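You operate a simulated robot arm through the tools that you are given. There is no shell and no other tool.

You run a simulated robot arm. Do the job below in one go: nothing can be reset, and whatever is moved stays where it is left.

Task
Bend the lot 5 strip both ways in the bend jig; check for cracks.
Fine: bend it by the lever, turn it end for end, bend it again; lever back; cracked goes in the SCRAP tray, sound on seat FOUR of the strip comb; the other strips stay.

The check looks at the end state, three seconds after you hand in, the way a careful person would. Anything else that was tipped, shoved, dropped, spilled or broken makes it a failure.

Robot
A 7-joint arm with a two-finger parallel gripper, fixed in place. Base frame: the origin is on the floor under the middle of its stand, x ahead of it, y to its left, z up; the work surface is at about z = 850. Units: mm, degrees, N and s.
It reaches about 1479 mm from its shoulder. Its first joint turns from -166.0 to 166.0 degrees. Payload 4.4 kg.
The tool frame sits at the grasp point between the pads (the TCP): z along the fingers, y along the line on which they close. The tips reach 23 mm beyond it. Largest opening 94 mm; finger width 38, thickness 10; the body of the gripper, 54 by 96 mm, starts 39 mm behind the TCP.
Orientation is that of the tool frame in the base frame, as a unit quaternion [w, x, y, z]. With the fingers straight down and closing along the base's y, the tool's x points along the base's -x, its y along +y and its z along -z.

Tools
- The arm moves only by the tool send_rows. Its argument "increments" is a list of rows, each a list of 3 entries, a list of its own where there are three numbers: the turn, a rotation vector about the tool's x, y, z in degrees, then the shift along the tool's x, y, z in mm, then the finger opening in mm, from 0 to 94. In form: [[[rx, ry, rz], [x, y, z], gripper], ...]. A call has 1 to 20 rows; each row is the pose to reach, as a shift and turn from the pose commanded when the call began, along the tool's axes at that moment. A row lasts 0.2 s, in which the tool goes at most 50 mm and 8.6 degrees; a call with a longer step from one row to the next is refused whole, and so is a gripper value outside its range. A pose out of reach is approached as far as the arm can. The call stops where the force on the tool passes 60 N (or 10 N more than at its start, if that is more) or the arm is blocked; 0.2 s more then pass. The fingers move at their own pace (about 72 mm/s each) and stop on an object; they squeeze with about 23 N. The grip force told is the motor's: it shows also when the fingers shut on nothing. Time passes only in rows, and 0.2 s behind the last, so rows that repeat a pose let the fingers close. It gives the time, the measured TCP pose, the force on the tool (base axes), the opening and the grip force at its end, in the units of the frame above (readings bear some noise), with the torque about the TCP (base axes, N m) and any sound that the robot's microphone picked up, and new pictures: "views" is both (left out), scene, wrist or none.
- Cameras (640 x 400 px; columns grow to the right, rows downward): "scene" is fixed at [219.7, 648.8, 1417.3]; the picture's right is [-0.56, -0.83, 0.00], its down [-0.59, 0.40, -0.71] and it looks along [0.58, -0.40, -0.71] (base axes); focal length 281 px, centre (320, 200). "wrist" rides on the gripper at [86, 16, -75] in the tool frame; the picture's right is [-0.18, 0.98, 0.00], its down [-0.58, -0.11, -0.81] and it looks along [-0.79, -0.15, 0.59] (tool axes); focal length 243 px, centre (320, 200). There is no depth. A picture from a camera that has moved, and an enlarged one, comes with that camera's place and axes in the base frame and with its lens.
- inspect(camera, box): a new picture of the part [left, top, right, bottom] of that camera's present view, enlarged. It takes no simulated time.
- sign_off(): hands the job in; it is judged then, once.

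Places have to be worked out from the pictures, the camera data and where the tool is seen. Open the gripper and draw the arm clear of the work before you hand the job in, unless the task says otherwise.

The tools are called as name(argument=value, ...) on one line, values as JSON. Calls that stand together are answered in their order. send_rows: Moves the arm, as the interface text tells. Its arguments: {"type":"object","properties":{"increments":{"type":"array"},"views":{"type":"string","enum":["both","scene","wrist","none"]}},"required":["increments"]} The other tools are called the same way: inspect (camera, box) takes an enlarged picture of a part of a camera's view; sign_off () hands the job in.

At the start:

```text
t: 0.0
ee_pos: [815.1, 208.3, 1099.2]
tool_rot: [0.0, 0.0, 1.0, 0.0]
wrist_force: [-0.1, -1.2, 0.2]
torque: [-0.02, -0.01, 0.03]
gripper_width: 93.9
finger_force: 0.0
```

scene: 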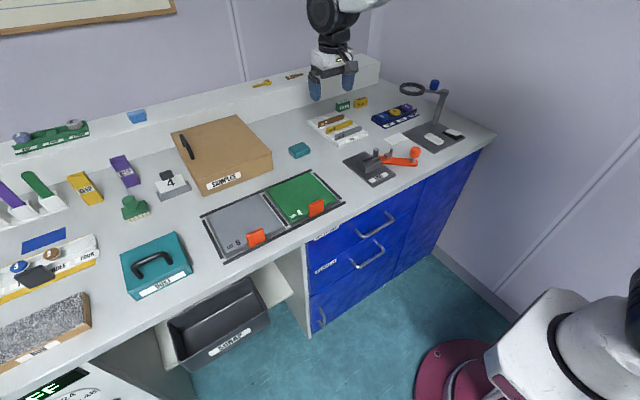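
wrist: 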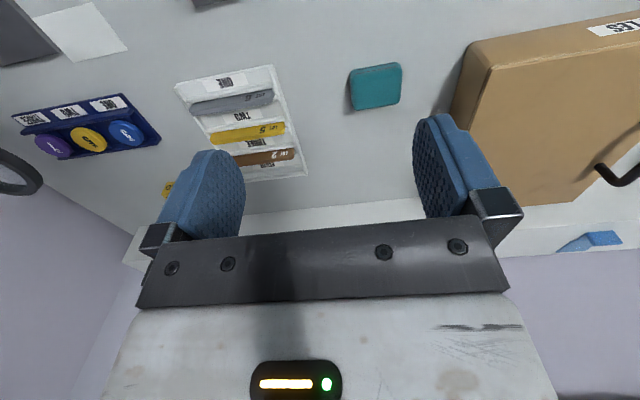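

The pictures show a strip comb with three strips (grey, yellow, brown), a bend jig with an orange lever, and a SCRAP tray below the bench. I'll enlarge these areas first to read the labels.

inspect(camera="scene", box=[290, 80, 480, 200])

inspect(camera="wrist", box=[150, 40, 330, 200])

inspect(camera="scene", box=[330, 130, 440, 200])

inspect(camera="scene", box=[140, 240, 340, 380])

```text
3.33 times, centred on (385, 140) of scene
camera zoom: at [219.7, 648.8, 1417.3], right [-0.56, -0.83, 0.0], down [-0.59, 0.4, -0.71], along [0.58, -0.4, -0.71], focal length 938 px, centre (103, 400)
```

zoom: 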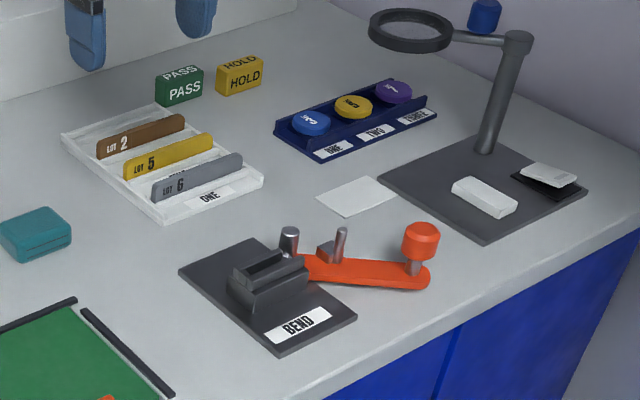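

```text
2.50 times, centred on (240, 120) of wrist
camera zoom: at [729.4, 224.0, 1174.6], right [0.18, 0.98, 0.0], down [0.58, -0.11, 0.81], along [0.79, -0.15, -0.59], focal length 606 px, centre (520, 400)
```

zoom: 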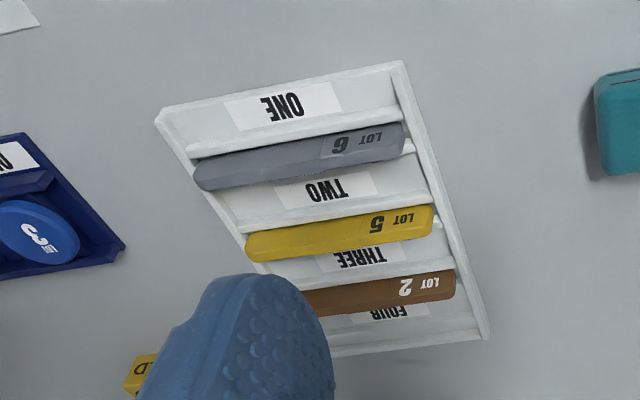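

```text
5.71 times, centred on (385, 165) of scene
camera zoom: at [219.7, 648.8, 1417.3], right [-0.56, -0.83, 0.0], down [-0.59, 0.4, -0.71], along [0.58, -0.4, -0.71], focal length 1608 px, centre (-51, 400)
```

zoom: 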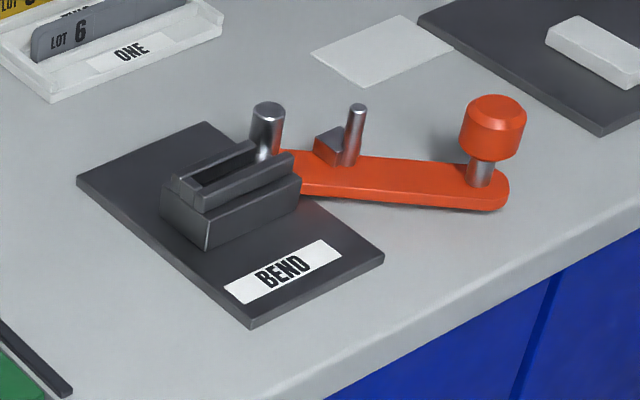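

```text
2.86 times, centred on (240, 310) of scene
camera zoom: at [219.7, 648.8, 1417.3], right [-0.56, -0.83, 0.0], down [-0.59, 0.4, -0.71], along [0.58, -0.4, -0.71], focal length 804 px, centre (549, -114)
```

zoom: 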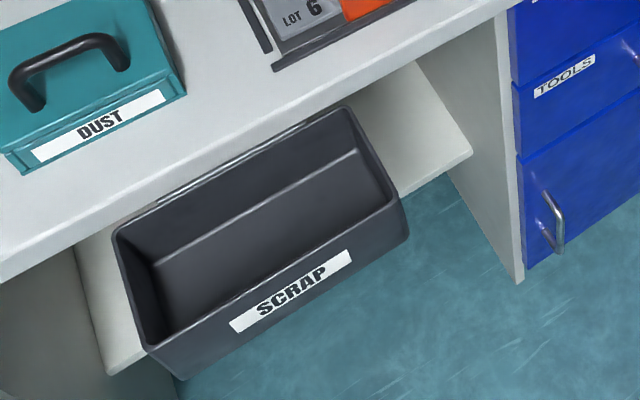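

The wrist camera looks along base +x and is upside down, so I'll back the arm off to about x=620, y=100. That should give a close view of the bend jig and the comb from above.

send_rows(increments=[[[0, 0, 0], [40, -22, 0], 94], [[0, 0, 0], [80, -44, 0], 94], [[0, 0, 0], [120, -66, 0], 94], [[0, 0, 0], [160, -88, 0], 94], [[0, 0, 0], [200, -108, 0], 94], [[0, 0, 0], [200, -108, 0], 94]], views="both")

```text
t: 1.4
ee_pos: [616.9, 98.6, 1100.1]
tool_rot: [0.0, 0.0, 1.0, 0.0]
wrist_force: [-0.6, 0.8, -0.2]
torque: [0.03, -0.02, 0.0]
gripper_width: 94.0
finger_force: 0.1
camera wrist: at [531.0, 115.0, 1175.3], right [0.18, 0.98, 0.0], down [0.58, -0.11, 0.81], along [0.79, -0.15, -0.59], focal length 243 px, centre (320, 200)
```

scene: 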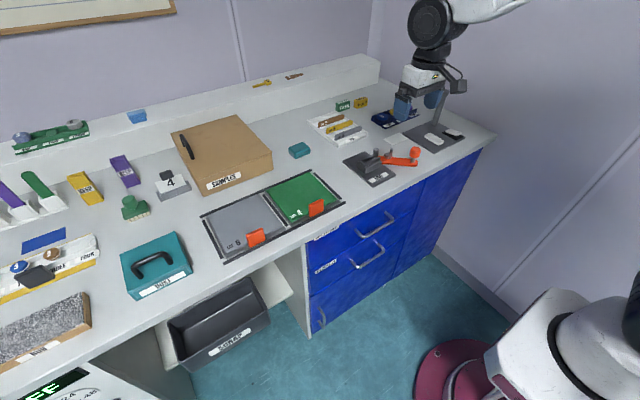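
wrist: 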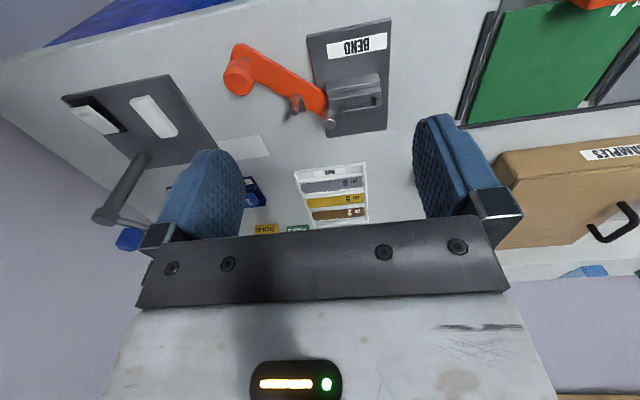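

inspect(camera="wrist", box=[215, 15, 395, 145])

inspect(camera="wrist", box=[280, 150, 390, 230])

inspect(camera="wrist", box=[295, 65, 395, 140])

```text
3.08 times, centred on (305, 80) of wrist
camera zoom: at [531.0, 115.0, 1175.3], right [0.18, 0.98, 0.0], down [0.58, -0.11, 0.81], along [0.79, -0.15, -0.59], focal length 746 px, centre (366, 569)
```

zoom: 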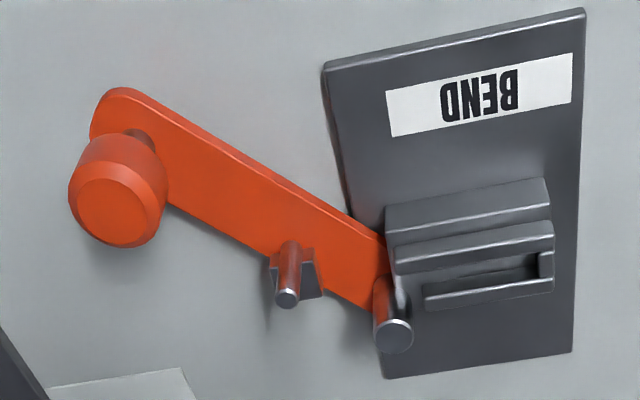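

```text
5.00 times, centred on (335, 190) of wrist
camera zoom: at [531.0, 115.0, 1175.3], right [0.18, 0.98, 0.0], down [0.58, -0.11, 0.81], along [0.79, -0.15, -0.59], focal length 1213 px, centre (245, 250)
```

zoom: 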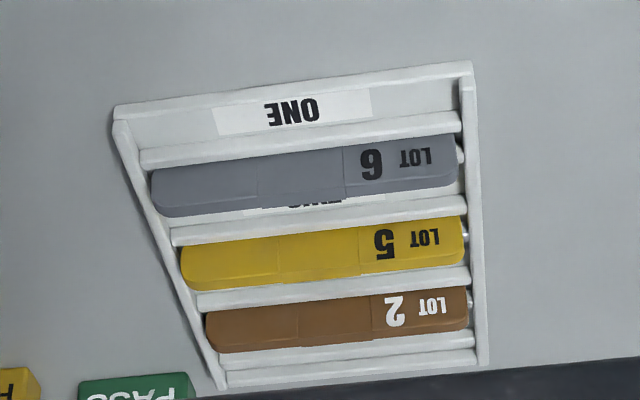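

```text
5.33 times, centred on (345, 102) of wrist
camera zoom: at [531.0, 115.0, 1175.3], right [0.18, 0.98, 0.0], down [0.58, -0.11, 0.81], along [0.79, -0.15, -0.59], focal length 1294 px, centre (187, 720)
```

zoom: 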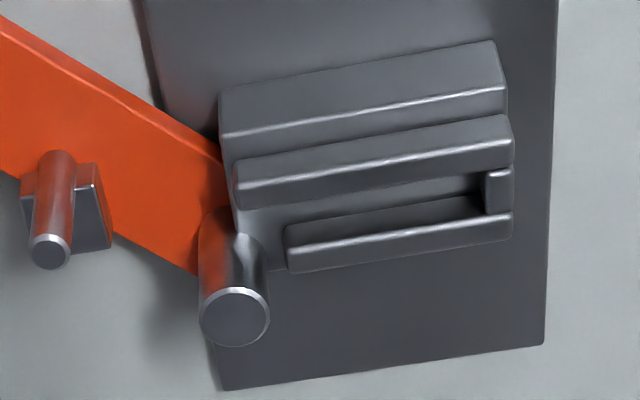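

The jig has a slot running along y, a pivot post near (731, 90), a pin on the lever near (705, 50) and a knob near (650, 3). I'll move above the jig for a near-vertical view.

send_rows(increments=[[[0, 0, 0], [-35, 2, 20], 94], [[0, 0, 0], [-70, 4, 40], 94], [[0, 0, 0], [-103, 6, 60], 94], [[0, 0, 0], [-103, 6, 60], 94]], views="wrist")

inspect(camera="wrist", box=[240, 0, 420, 112])

inspect(camera="wrist", box=[240, 110, 420, 222])

```text
t: 2.4
ee_pos: [718.0, 106.7, 1038.8]
tool_rot: [0.0, 0.0, 1.0, 0.0]
wrist_force: [0.2, -0.4, -0.3]
torque: [-0.01, 0.0, -0.03]
gripper_width: 94.2
finger_force: 0.1
camera wrist: at [632.6, 121.5, 1113.7], right [0.18, 0.98, 0.0], down [0.58, -0.11, 0.81], along [0.79, -0.15, -0.59], focal length 243 px, centre (320, 200)
```

wrist: 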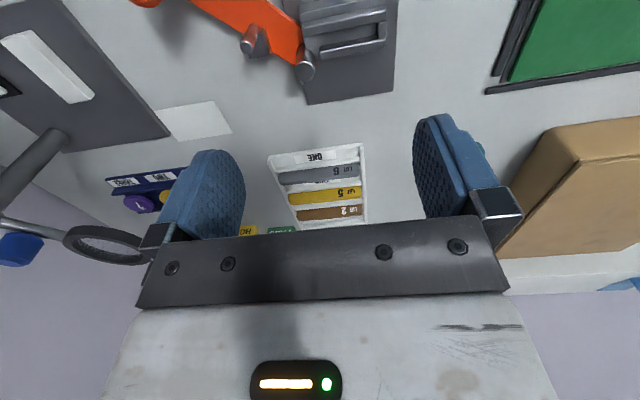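

```text
3.56 times, centred on (330, 56) of wrist
camera zoom: at [632.6, 121.5, 1113.7], right [0.18, 0.98, 0.0], down [0.58, -0.11, 0.81], along [0.79, -0.15, -0.59], focal length 863 px, centre (284, 712)
```

zoom: 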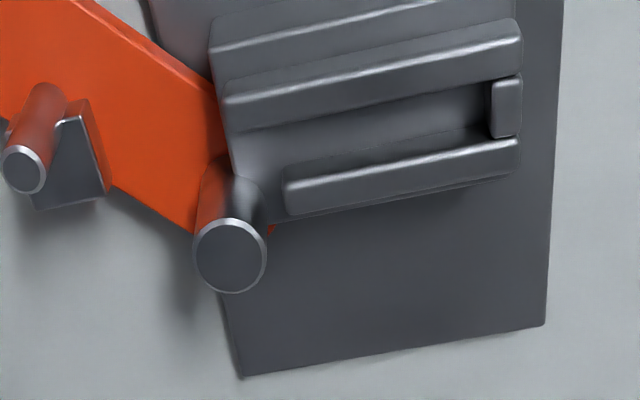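

```text
3.56 times, centred on (330, 166) of wrist
camera zoom: at [632.6, 121.5, 1113.7], right [0.18, 0.98, 0.0], down [0.58, -0.11, 0.81], along [0.79, -0.15, -0.59], focal length 863 px, centre (284, 321)
```

zoom: 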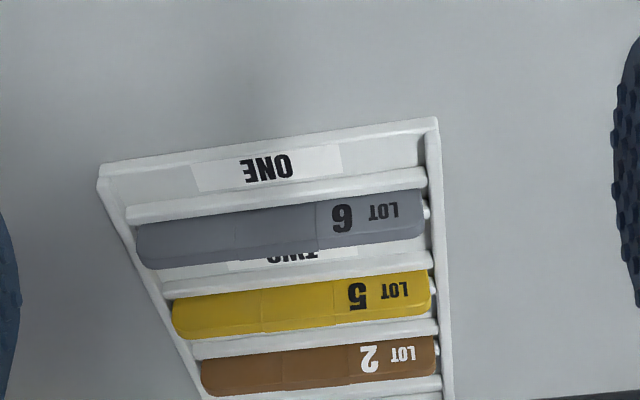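

Jaw tops read about z=891, with the slot roughly at x 710–723 and its end stop at y≈153. Next I'll look at the comb from closer up, to find the seats and the strip height.

send_rows(increments=[[[0, 0, 0], [-41, -11, 10], 94], [[0, 0, 0], [-82, -22, 20], 94], [[0, 0, 0], [-122, -32, 29], 94], [[0, 0, 0], [-122, -32, 29], 94]], views="wrist")

inspect(camera="wrist", box=[250, 70, 410, 170])

inspect(camera="wrist", box=[290, 125, 400, 195])

```text
t: 3.4
ee_pos: [839.6, 74.3, 1008.8]
tool_rot: [0.0, 0.0, 1.0, -0.001]
wrist_force: [0.3, 0.5, -0.8]
torque: [0.0, 0.01, 0.01]
gripper_width: 94.0
finger_force: 0.0
camera wrist: at [754.4, 90.6, 1084.5], right [0.18, 0.98, 0.0], down [0.58, -0.11, 0.81], along [0.79, -0.15, -0.59], focal length 243 px, centre (320, 200)
```

wrist: 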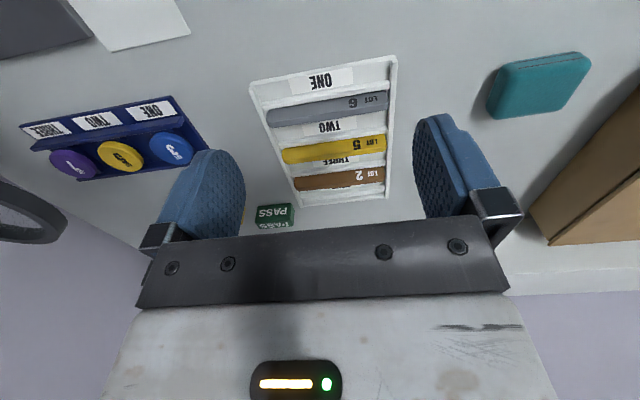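

```text
4.00 times, centred on (330, 120) of wrist
camera zoom: at [754.4, 90.6, 1084.5], right [0.18, 0.98, 0.0], down [0.58, -0.11, 0.81], along [0.79, -0.15, -0.59], focal length 970 px, centre (280, 520)
```

zoom: 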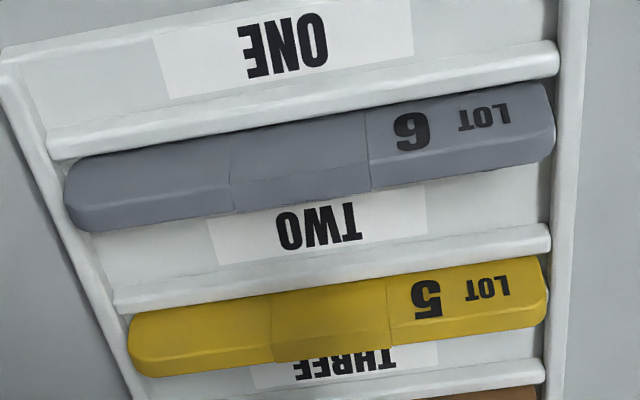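

```text
5.71 times, centred on (345, 160) of wrist
camera zoom: at [754.4, 90.6, 1084.5], right [0.18, 0.98, 0.0], down [0.58, -0.11, 0.81], along [0.79, -0.15, -0.59], focal length 1386 px, centre (177, 429)
```

zoom: 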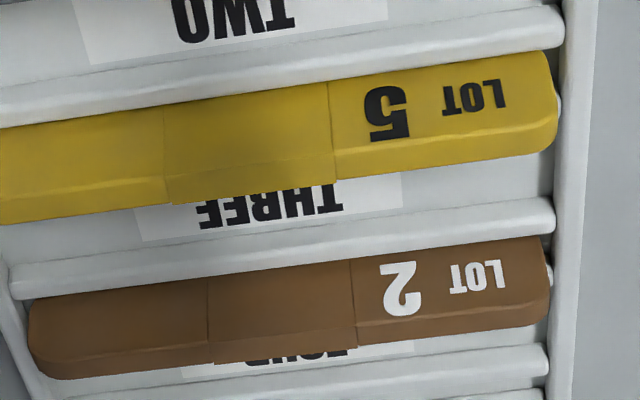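

Each label sits in front of its own seat: lot 6 in ONE, lot 5 in TWO (x≈946), lot 2 in THREE, and FOUR (x≈1048) empty, with about 51 mm between seats. I'll enlarge the scene view to check how high the ridges stand against the strips.

inspect(camera="scene", box=[304, 105, 374, 150])

inspect(camera="scene", box=[300, 40, 460, 140])

inspect(camera="scene", box=[335, 140, 435, 195])

```text
8.89 times, centred on (339, 128) of scene
camera zoom: at [219.7, 648.8, 1417.3], right [-0.56, -0.83, 0.0], down [-0.59, 0.4, -0.71], along [0.58, -0.4, -0.71], focal length 2501 px, centre (151, 844)
```

zoom: 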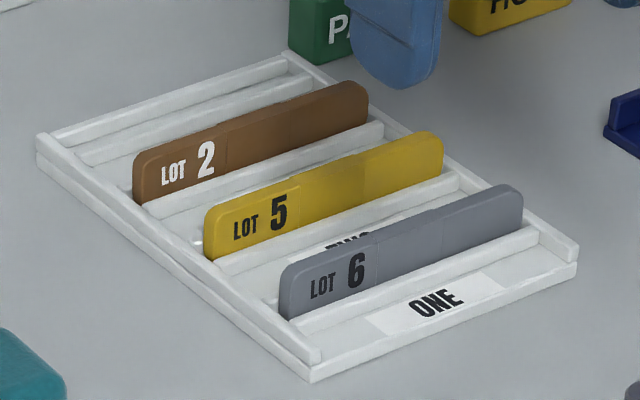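

```text
4.00 times, centred on (380, 90) of scene
camera zoom: at [219.7, 648.8, 1417.3], right [-0.56, -0.83, 0.0], down [-0.59, 0.4, -0.71], along [0.58, -0.4, -0.71], focal length 1125 px, centre (80, 640)
```

zoom: 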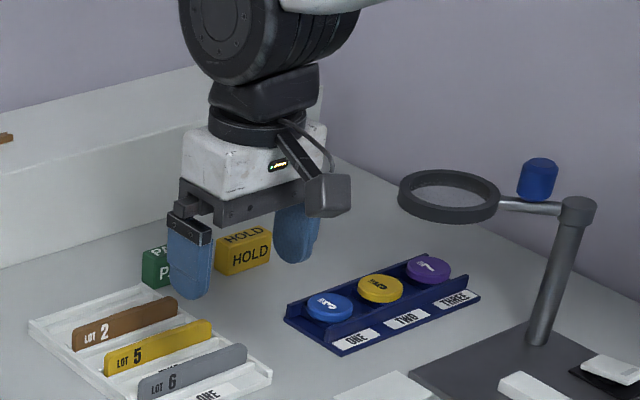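

```text
6.40 times, centred on (385, 168) of scene
camera zoom: at [219.7, 648.8, 1417.3], right [-0.56, -0.83, 0.0], down [-0.59, 0.4, -0.71], along [0.58, -0.4, -0.71], focal length 1800 px, centre (-96, 408)
```

zoom: 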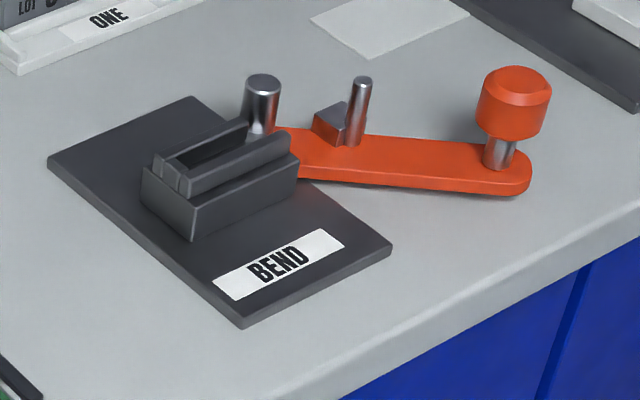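

The strips stand about 28 mm tall with roughly 20 mm above the low ridges, so straddling lot 5 is clear. I'll turn the tool 90° so it closes along x, with the camera on the +y side, and go above lot 5's labelled half at about (946, 107).

send_rows(increments=[[[0, 0, 8.2], [-9.7, 3, 0], 94], [[0, 0, 16.4], [-19.4, 6, 0], 94], [[0, 0, 24.6], [-29, 9, 0], 94], [[0, 0, 32.8], [-38.7, 12, 0], 94], [[0, 0, 41], [-48.4, 15, 0], 80], [[0, 0, 49.2], [-58, 18, 0], 70], [[0, 0, 57.4], [-67.7, 21, 0], 60], [[0, 0, 65.6], [-77.4, 24, 0], 50], [[0, 0, 73.8], [-87, 27, 0], 44], [[0, 0, 82], [-96.7, 30, 0], 44], [[0, 0, 90], [-106.4, 32.7, 0], 44], [[0, 0, 90], [-106.4, 32.7, 0], 44]], views="both")

inspect(camera="wrist", box=[220, 0, 420, 125])

```text
t: 6.0
ee_pos: [946.1, 106.7, 1011.8]
tool_rot: [0.0, 0.708, 0.706, 0.0]
wrist_force: [0.2, -0.1, 0.3]
torque: [-0.03, -0.01, 0.02]
gripper_width: 44.0
finger_force: 0.0
camera wrist: at [963.0, 193.5, 1086.2], right [0.98, -0.19, 0.0], down [-0.11, -0.58, 0.81], along [-0.15, -0.79, -0.59], focal length 243 px, centre (320, 200)
```

scene: 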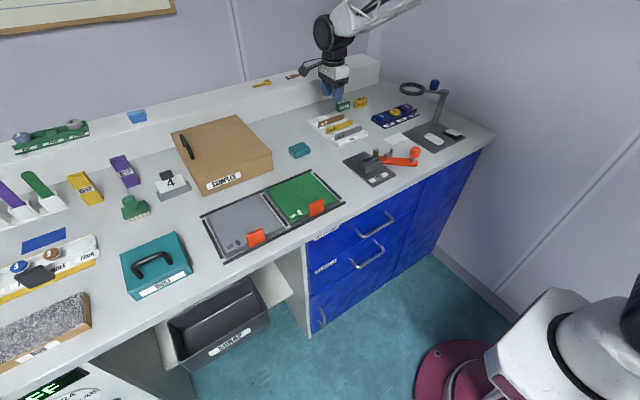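
wrist: 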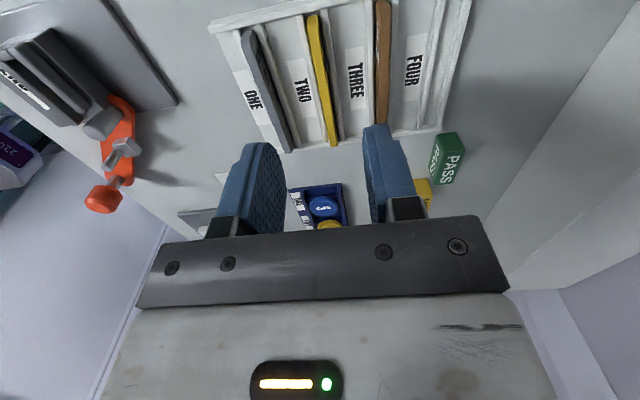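

```text
3.20 times, centred on (320, 62) of wrist
camera zoom: at [963.0, 193.5, 1086.2], right [0.98, -0.19, 0.0], down [-0.11, -0.58, 0.81], along [-0.15, -0.79, -0.59], focal length 776 px, centre (320, 640)
```

zoom: 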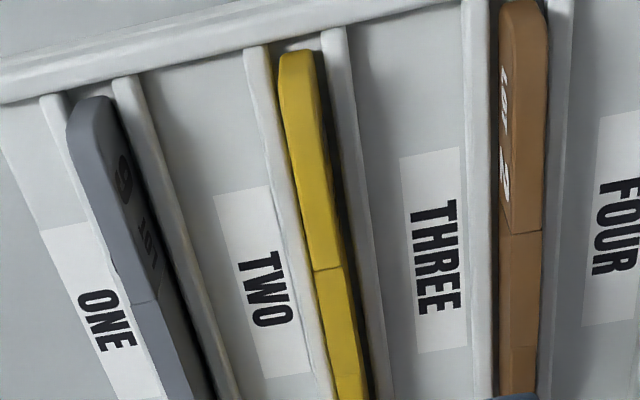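

Lot 5 reads at x≈945.6, with its labelled section from y≈86 to 129 and its top at about z=883, between two ridges. I'll go down in steps with the fingers 36 mm open, straddling it.

send_rows(increments=[[[0, 0, 0], [0, -0.4, 35], 36], [[0, 0, 0], [0, -0.4, 70], 36], [[0, 0, 0], [0, -0.4, 90], 36], [[0, 0, 0], [0, -0.4, 100], 36], [[0, 0, 0], [0, -0.4, 100], 36]], views="both")

inspect(camera="scene", box=[304, 90, 374, 135])

inspect(camera="wrist", box=[220, 80, 420, 205])

```text
t: 7.2
ee_pos: [945.3, 107.9, 910.9]
tool_rot: [0.0, 0.707, 0.707, -0.001]
wrist_force: [0.2, 0.4, 0.2]
torque: [0.03, -0.02, 0.0]
gripper_width: 36.1
finger_force: 0.0
camera wrist: at [962.1, 193.7, 985.7], right [0.98, -0.18, 0.0], down [-0.11, -0.58, 0.81], along [-0.15, -0.79, -0.59], focal length 243 px, centre (320, 200)
```

scene: 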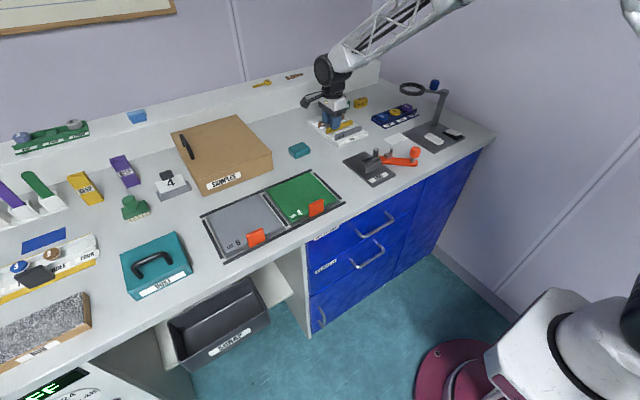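
wrist: 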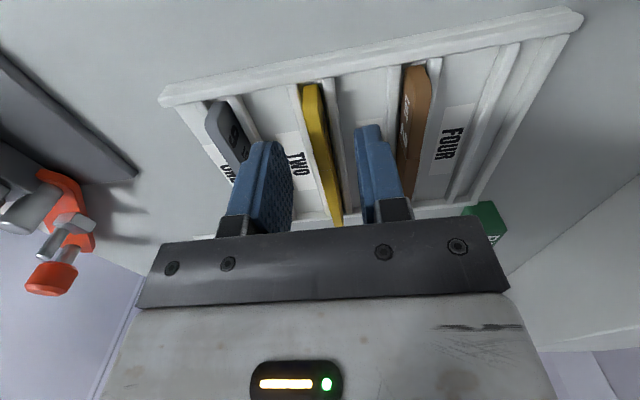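

```text
8.89 times, centred on (339, 112) of scene
camera zoom: at [219.7, 648.8, 1417.3], right [-0.56, -0.83, 0.0], down [-0.59, 0.4, -0.71], along [0.58, -0.4, -0.71], focal length 2501 px, centre (151, 978)
```

zoom: 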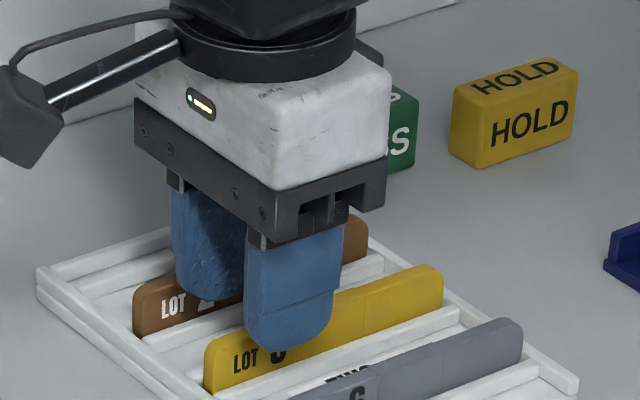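

```text
3.20 times, centred on (320, 142) of wrist
camera zoom: at [962.1, 193.7, 985.7], right [0.98, -0.18, 0.0], down [-0.11, -0.58, 0.81], along [-0.15, -0.79, -0.59], focal length 776 px, centre (320, 384)
```

zoom: 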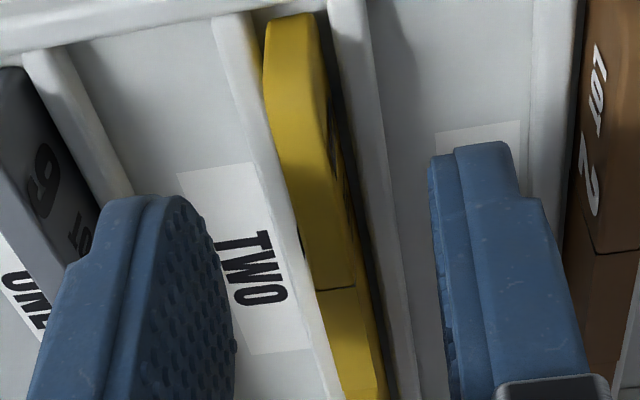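

The fingers straddle lot 5 with clear gaps to lots 6 and 2. I'll lower about 19 mm more and check the force before closing.

send_rows(increments=[[[0, 0, 0], [-0.9, 0.4, 8], 36], [[0, 0, 0], [-0.9, 0.4, 14], 36], [[0, 0, 0], [-0.9, 0.4, 19], 36], [[0, 0, 0], [-0.9, 0.4, 19], 36]], views="both")

inspect(camera="scene", box=[304, 100, 374, 145])

inspect(camera="wrist", box=[220, 80, 420, 205])

```text
t: 8.2
ee_pos: [946.5, 105.3, 891.5]
tool_rot: [0.0, 0.707, 0.707, 0.0]
wrist_force: [0.3, 1.3, -0.5]
torque: [0.02, 0.02, 0.01]
gripper_width: 36.0
finger_force: 0.0
camera wrist: at [963.4, 191.8, 966.4], right [0.98, -0.18, 0.0], down [-0.11, -0.58, 0.81], along [-0.15, -0.79, -0.59], focal length 243 px, centre (320, 200)
```

scene: 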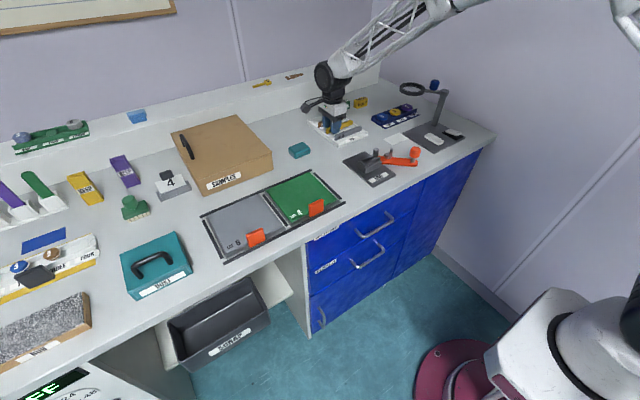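
wrist: 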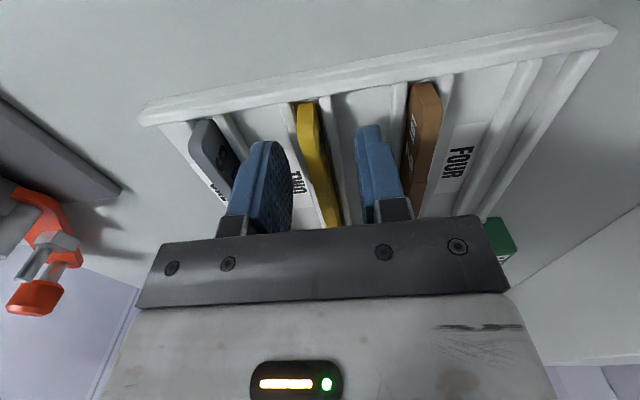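

```text
8.89 times, centred on (339, 122) of scene
camera zoom: at [219.7, 648.8, 1417.3], right [-0.56, -0.83, 0.0], down [-0.59, 0.4, -0.71], along [0.58, -0.4, -0.71], focal length 2501 px, centre (151, 889)
```

zoom: 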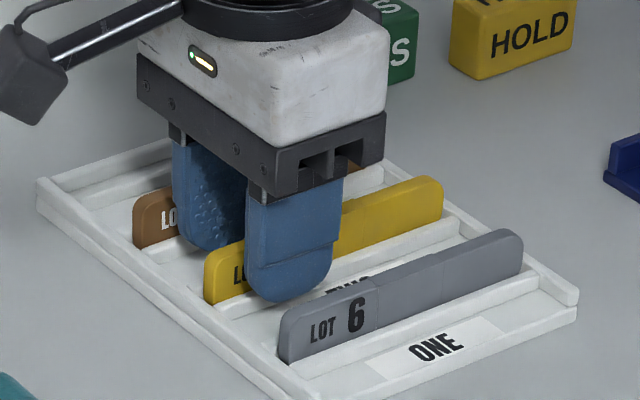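

```text
3.20 times, centred on (320, 142) of wrist
camera zoom: at [963.4, 191.8, 966.4], right [0.98, -0.18, 0.0], down [-0.11, -0.58, 0.81], along [-0.15, -0.79, -0.59], focal length 776 px, centre (320, 384)
```

zoom: 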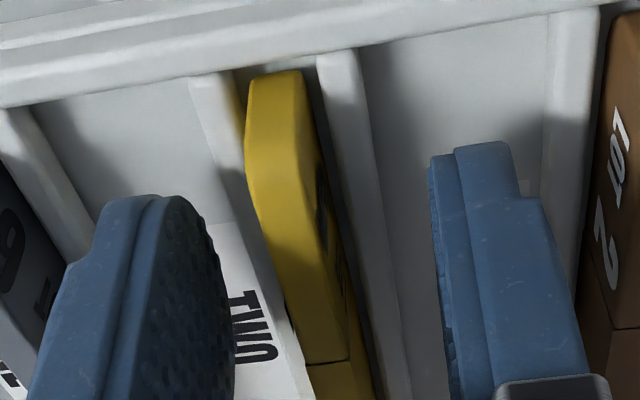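

No contact force, and the tips are beside the upper part of the strip. Closing on it now.

send_rows(increments=[[[0, 0, 0], [0, 0, 0], 20], [[0, 0, 0], [0, 0, 0], 10], [[0, 0, 0], [0, 0, 0], 0], [[0, 0, 0], [0, 0, 0], 0], [[0, 0, 0], [0, 0, 0], 0]], views="wrist")

```text
t: 9.4
ee_pos: [945.9, 105.9, 891.3]
tool_rot: [0.001, 0.706, 0.708, 0.0]
wrist_force: [0.2, 0.2, -1.1]
torque: [0.04, 0.01, 0.02]
gripper_width: 6.7
finger_force: 23.0
camera wrist: at [963.3, 191.8, 966.5], right [0.98, -0.18, 0.0], down [-0.11, -0.58, 0.81], along [-0.15, -0.79, -0.59], focal length 243 px, centre (320, 200)
```

wrist: 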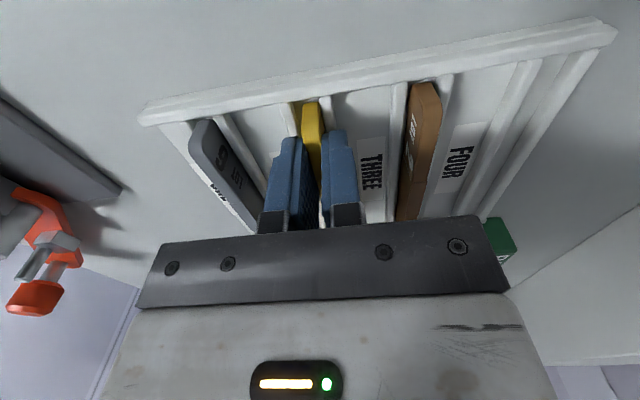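

The strip is held at about 6.7 mm with 23 N. Lifting straight up out of the seat.

send_rows(increments=[[[0, 0, 0], [0, 0, -10], 0], [[0, 0, 0], [0, 0, -30], 0], [[0, 0, 0], [0, 0, -60], 0], [[0, 0, 0], [0, 0, -90], 0], [[0, 0, 0], [0, 0, -90], 0]], views="both")

inspect(camera="scene", box=[290, 70, 400, 145])

inspect(camera="wrist", box=[200, 80, 440, 230])

```text
t: 10.6
ee_pos: [947.2, 107.5, 980.9]
tool_rot: [0.0, 0.707, 0.707, 0.0]
wrist_force: [0.2, -0.3, -1.4]
torque: [-0.03, 0.01, 0.01]
gripper_width: 6.6
finger_force: 22.3
camera wrist: at [964.7, 192.6, 1056.5], right [0.98, -0.18, 0.0], down [-0.11, -0.58, 0.81], along [-0.15, -0.79, -0.59], focal length 243 px, centre (320, 200)
```

scene: 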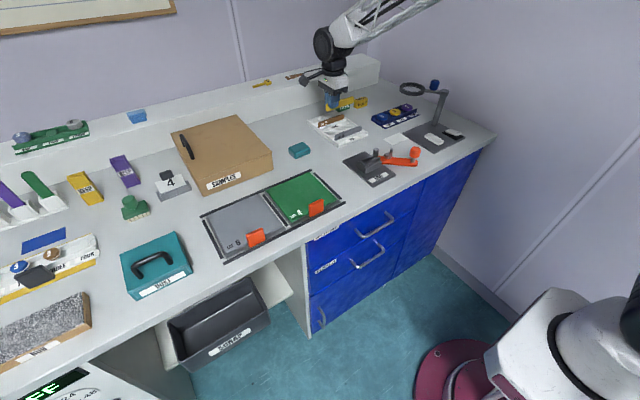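
wrist: 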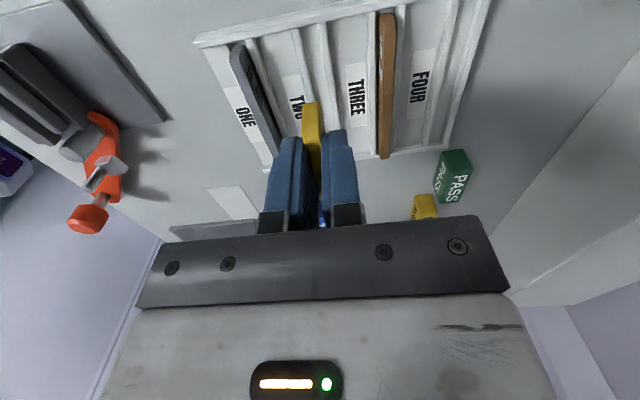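

```text
5.33 times, centred on (345, 108) of scene
camera zoom: at [219.7, 648.8, 1417.3], right [-0.56, -0.83, 0.0], down [-0.59, 0.4, -0.71], along [0.58, -0.4, -0.71], focal length 1500 px, centre (187, 693)
```

zoom: 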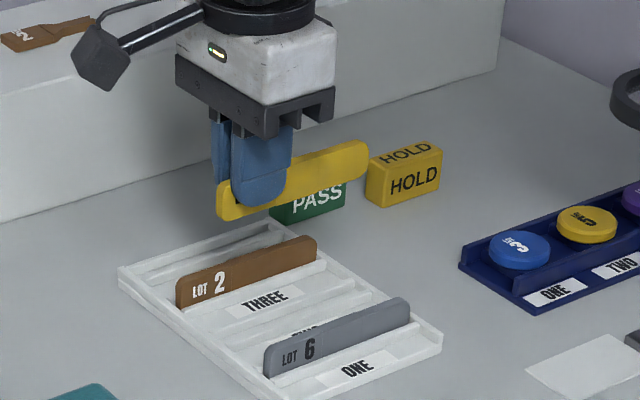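

```text
2.67 times, centred on (320, 155) of wrist
camera zoom: at [964.7, 192.6, 1056.5], right [0.98, -0.18, 0.0], down [-0.11, -0.58, 0.81], along [-0.15, -0.79, -0.59], focal length 647 px, centre (320, 320)
```

zoom: 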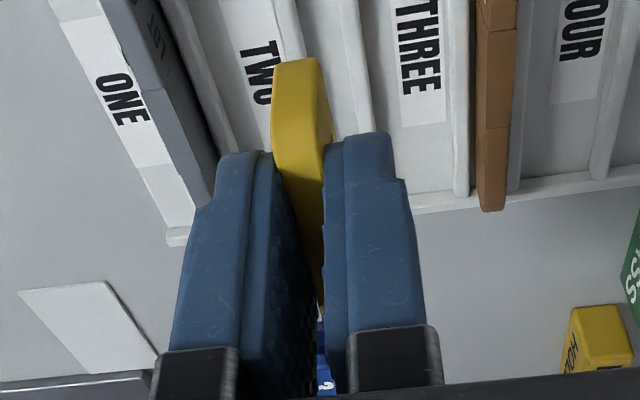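

The strip came out level, and lots 6 and 2 are undisturbed. I'll carry it at this height to above the jig slot and check alignment there.

send_rows(increments=[[[0, 0, 0], [4, -38, 0], 0], [[0, 0, 0], [8, -76, 0], 0], [[0, 0, 0], [12, -115, 0], 0], [[0, 0, 0], [16, -153, 0], 0], [[0, 0, 0], [19, -192, 0], 0], [[0, 0, 0], [20.9, -229.9, 0], 0], [[0, 0, 0], [20.9, -229.9, 0], 0], [[0, 0, 0], [20.9, -229.9, 0], 0]], views="both")

inspect(camera="wrist", box=[200, 0, 440, 150])

inspect(camera="scene", box=[325, 110, 435, 190])

```text
t: 12.4
ee_pos: [718.8, 127.6, 983.0]
tool_rot: [0.0, 0.707, 0.707, 0.0]
wrist_force: [-0.2, -1.0, 1.0]
torque: [0.0, 0.06, 0.02]
gripper_width: 6.8
finger_force: 22.9
camera wrist: at [735.6, 213.9, 1058.3], right [0.98, -0.18, 0.0], down [-0.11, -0.58, 0.81], along [-0.15, -0.79, -0.59], focal length 243 px, centre (320, 200)
```

scene: 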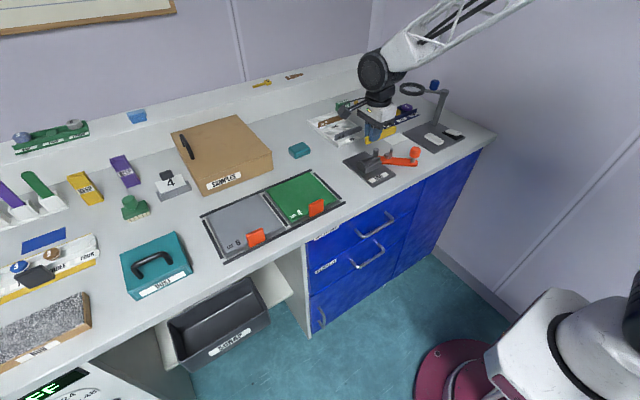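
wrist: 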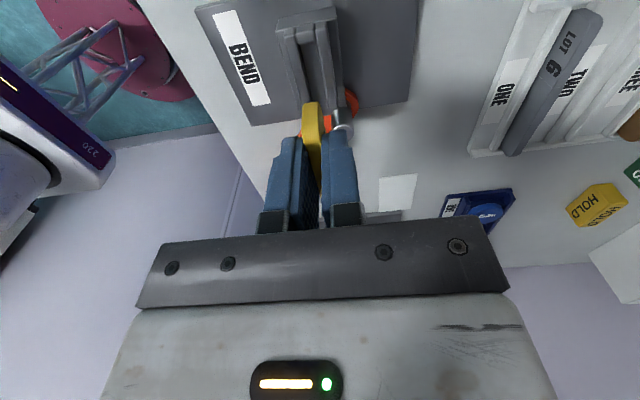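

```text
2.67 times, centred on (320, 75) of wrist
camera zoom: at [735.6, 213.9, 1058.3], right [0.98, -0.18, 0.0], down [-0.11, -0.58, 0.81], along [-0.15, -0.79, -0.59], focal length 647 px, centre (320, 533)
```

zoom: 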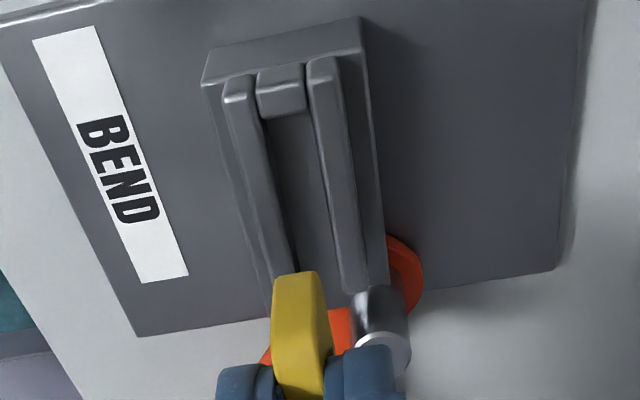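

```text
5.00 times, centred on (380, 150) of scene
camera zoom: at [219.7, 648.8, 1417.3], right [-0.56, -0.83, 0.0], down [-0.59, 0.4, -0.71], along [0.58, -0.4, -0.71], focal length 1407 px, centre (20, 450)
```

zoom: 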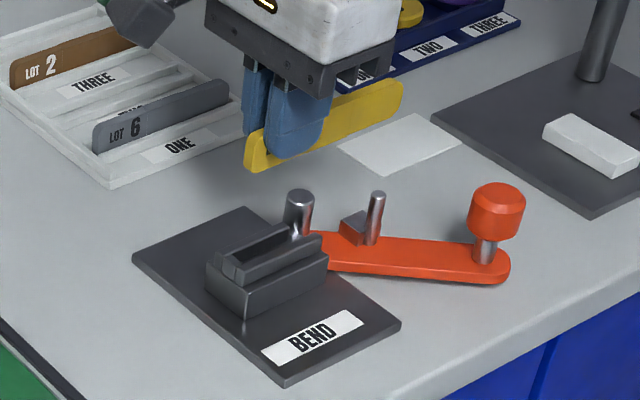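

The slot reads x≈709.5–723 (centre about 716.3), while the strip is at about 718.6. I'll hold still for a moment to get a settled reading before correcting.

send_rows(increments=[[[0, 0, 0], [0, 0, 0], 0], [[0, 0, 0], [0, 0, 0], 0], [[0, 0, 0], [0, 0, 0], 0]], views="none")

inspect(camera="wrist", box=[250, 0, 400, 94])

```text
t: 13.2
ee_pos: [718.5, 127.6, 982.7]
tool_rot: [-0.001, 0.708, 0.707, 0.0]
wrist_force: [-0.1, 1.1, -0.5]
torque: [-0.02, 0.0, 0.04]
gripper_width: 6.6
finger_force: 23.1
```

```text
4.26 times, centred on (325, 47) of wrist
camera zoom: at [735.8, 213.9, 1058.2], right [0.98, -0.18, 0.0], down [-0.11, -0.58, 0.81], along [-0.15, -0.79, -0.59], focal length 1032 px, centre (299, 851)
```

zoom: 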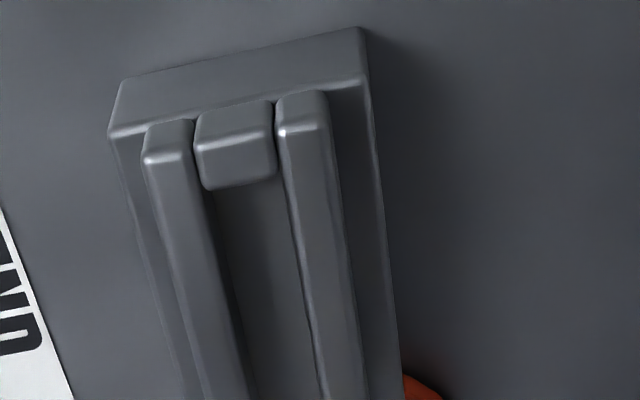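

The TCP settled at x=718.5. The slot centre comes out at about 716.0 and the stop face at y≈152. I'll correct by −2.5 mm in x and −1.5 mm in y, and lower until the strip's bottom is just above the jaws.

send_rows(increments=[[[0, 0, 0], [-1.5, -2.5, 10], 0], [[0, 0, 0], [-1.5, -2.5, 35], 0], [[0, 0, 0], [-1.5, -2.5, 50], 0], [[0, 0, 0], [-1.5, -2.5, 54], 0], [[0, 0, 0], [-1.5, -2.5, 54], 0]], views="both")

inspect(camera="wrist", box=[240, 60, 400, 160])

inspect(camera="scene", box=[335, 130, 435, 195])

```text
t: 14.4
ee_pos: [714.9, 125.2, 928.2]
tool_rot: [0.0, 0.707, 0.707, 0.0]
wrist_force: [0.2, 0.4, 0.1]
torque: [0.01, 0.04, 0.01]
gripper_width: 6.7
finger_force: 22.4
camera wrist: at [731.6, 211.5, 1003.3], right [0.98, -0.18, 0.0], down [-0.11, -0.58, 0.81], along [-0.15, -0.79, -0.59], focal length 243 px, centre (320, 200)
```

scene: 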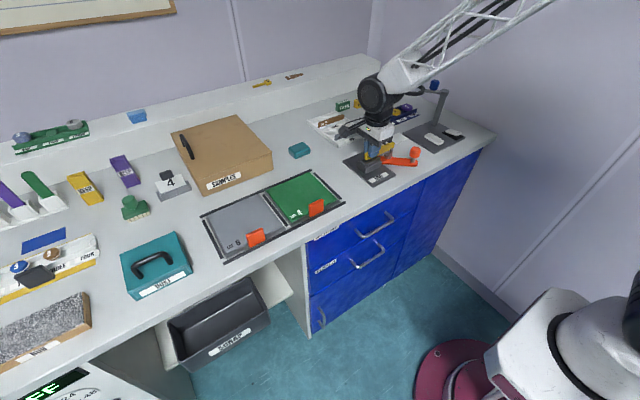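
wrist: 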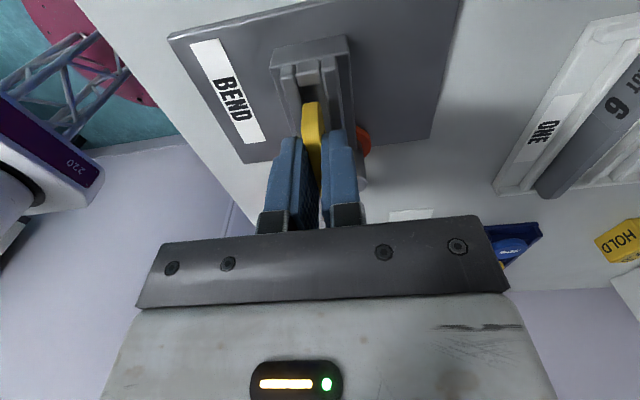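

```text
4.00 times, centred on (320, 110) of wrist
camera zoom: at [731.6, 211.5, 1003.3], right [0.98, -0.18, 0.0], down [-0.11, -0.58, 0.81], along [-0.15, -0.79, -0.59], focal length 970 px, centre (320, 560)
```

zoom: 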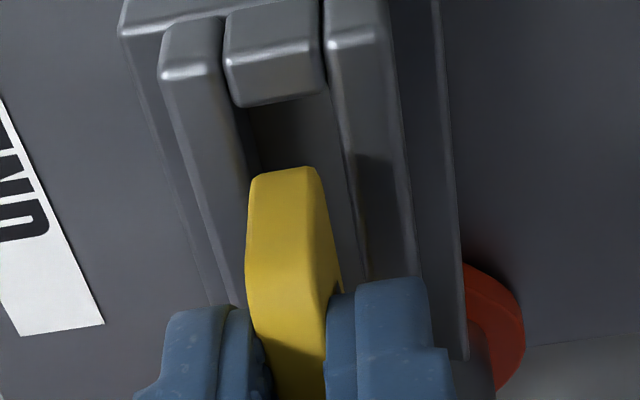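

```text
6.15 times, centred on (385, 162) of scene
camera zoom: at [219.7, 648.8, 1417.3], right [-0.56, -0.83, 0.0], down [-0.59, 0.4, -0.71], along [0.58, -0.4, -0.71], focal length 1731 px, centre (-80, 431)
```

zoom: 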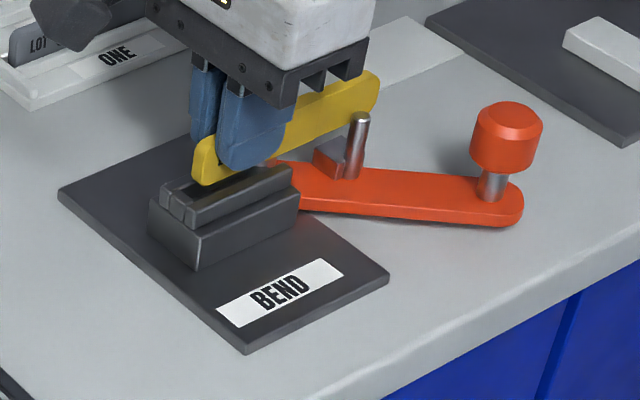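

The strip sits above the slot and is centred within about 0.6 mm. I'll nudge +0.6 mm in x and lower in small steps, watching the vertical force.

send_rows(increments=[[[0, 0, 0], [0, 0.6, 3], 0], [[0, 0, 0], [0, 0.6, 6], 0], [[0, 0, 0], [0, 0.6, 9], 0], [[0, 0, 0], [0, 0.6, 9], 0]], views="wrist")

inspect(camera="scene", box=[335, 130, 435, 195])

inspect(camera="wrist", box=[240, 60, 400, 160])

```text
t: 15.4
ee_pos: [714.7, 125.1, 917.5]
tool_rot: [0.0, 0.708, 0.707, 0.0]
wrist_force: [0.2, 0.5, -0.2]
torque: [0.0, 0.01, -0.01]
gripper_width: 6.8
finger_force: 22.8
camera wrist: at [732.0, 211.8, 993.3], right [0.98, -0.18, 0.0], down [-0.11, -0.58, 0.81], along [-0.15, -0.79, -0.59], focal length 243 px, centre (320, 200)
```

wrist: 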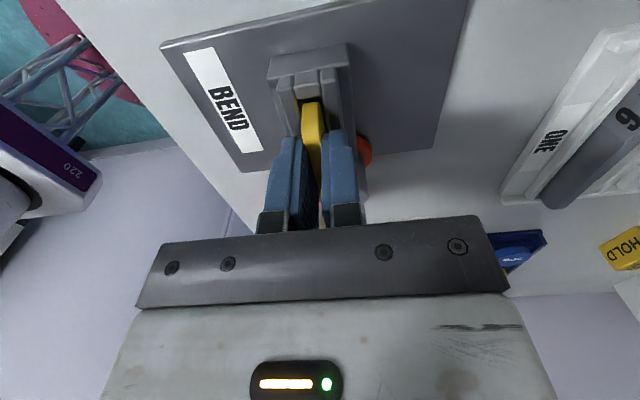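

```text
6.15 times, centred on (385, 162) of scene
camera zoom: at [219.7, 648.8, 1417.3], right [-0.56, -0.83, 0.0], down [-0.59, 0.4, -0.71], along [0.58, -0.4, -0.71], focal length 1731 px, centre (-80, 431)
```

zoom: 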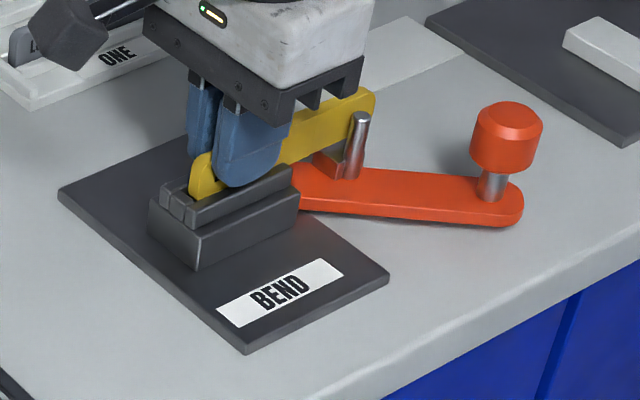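

```text
4.00 times, centred on (320, 110) of wrist
camera zoom: at [732.0, 211.8, 993.3], right [0.98, -0.18, 0.0], down [-0.11, -0.58, 0.81], along [-0.15, -0.79, -0.59], focal length 970 px, centre (320, 560)
```

zoom: 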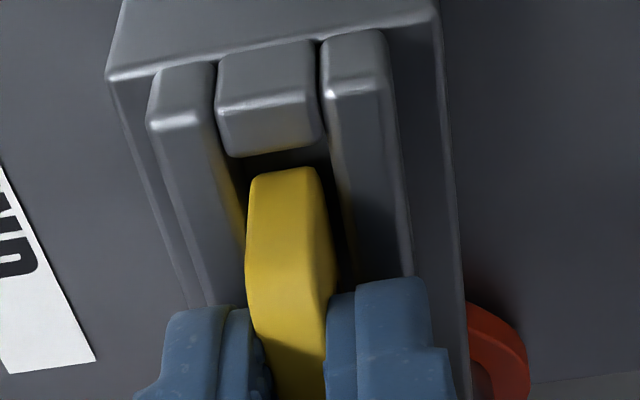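

The strip's lower edge is now in the slot with no contact yet. Lowering another 2 mm and checking the force.

send_rows(increments=[[[0, 0, 0], [0, 0.5, 1], 0], [[0, 0, 0], [0, 0.5, 2], 0], [[0, 0, 0], [0, 0.5, 2], 0]], views="none")

inspect(camera="scene", box=[350, 145, 400, 177])

```text
t: 16.2
ee_pos: [716.0, 125.7, 915.9]
tool_rot: [0.0, 0.707, 0.707, -0.001]
wrist_force: [-0.2, -0.6, -0.6]
torque: [0.02, 0.02, -0.01]
gripper_width: 6.6
finger_force: 23.0
```

```text
12.50 times, centred on (375, 161) of scene
camera zoom: at [219.7, 648.8, 1417.3], right [-0.56, -0.83, 0.0], down [-0.59, 0.4, -0.71], along [0.58, -0.4, -0.71], focal length 3517 px, centre (-368, 688)
```

zoom: 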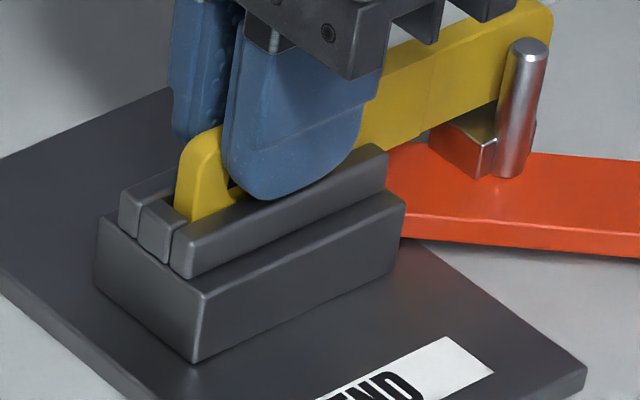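

No contact yet; the tips read about 893 and the jaw tops about 891. I'll lower another 1.2 mm and watch for a force change.

send_rows(increments=[[[0, 0, 0], [0, 0, 0.6], 0], [[0, 0, 0], [0, 0, 1.2], 0], [[0, 0, 0], [0, 0, 1.2], 0]], views="none")

inspect(camera="scene", box=[350, 145, 400, 177])

```text
t: 17.0
ee_pos: [715.6, 125.2, 915.4]
tool_rot: [-0.001, 0.707, 0.707, 0.0]
wrist_force: [0.0, 0.5, 1.0]
torque: [-0.02, 0.01, -0.01]
gripper_width: 6.9
finger_force: 22.8
```

```text
12.50 times, centred on (375, 161) of scene
camera zoom: at [219.7, 648.8, 1417.3], right [-0.56, -0.83, 0.0], down [-0.59, 0.4, -0.71], along [0.58, -0.4, -0.71], focal length 3517 px, centre (-368, 688)
```

zoom: 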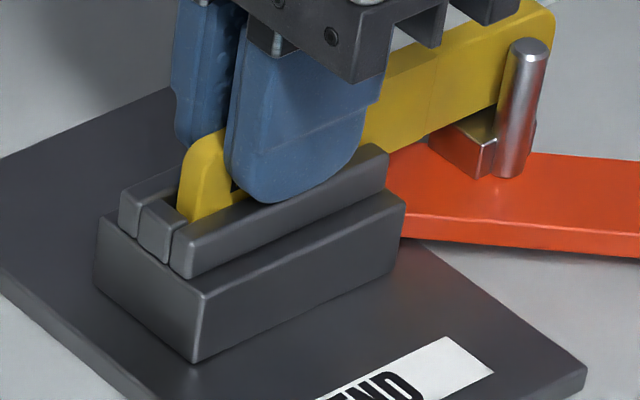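

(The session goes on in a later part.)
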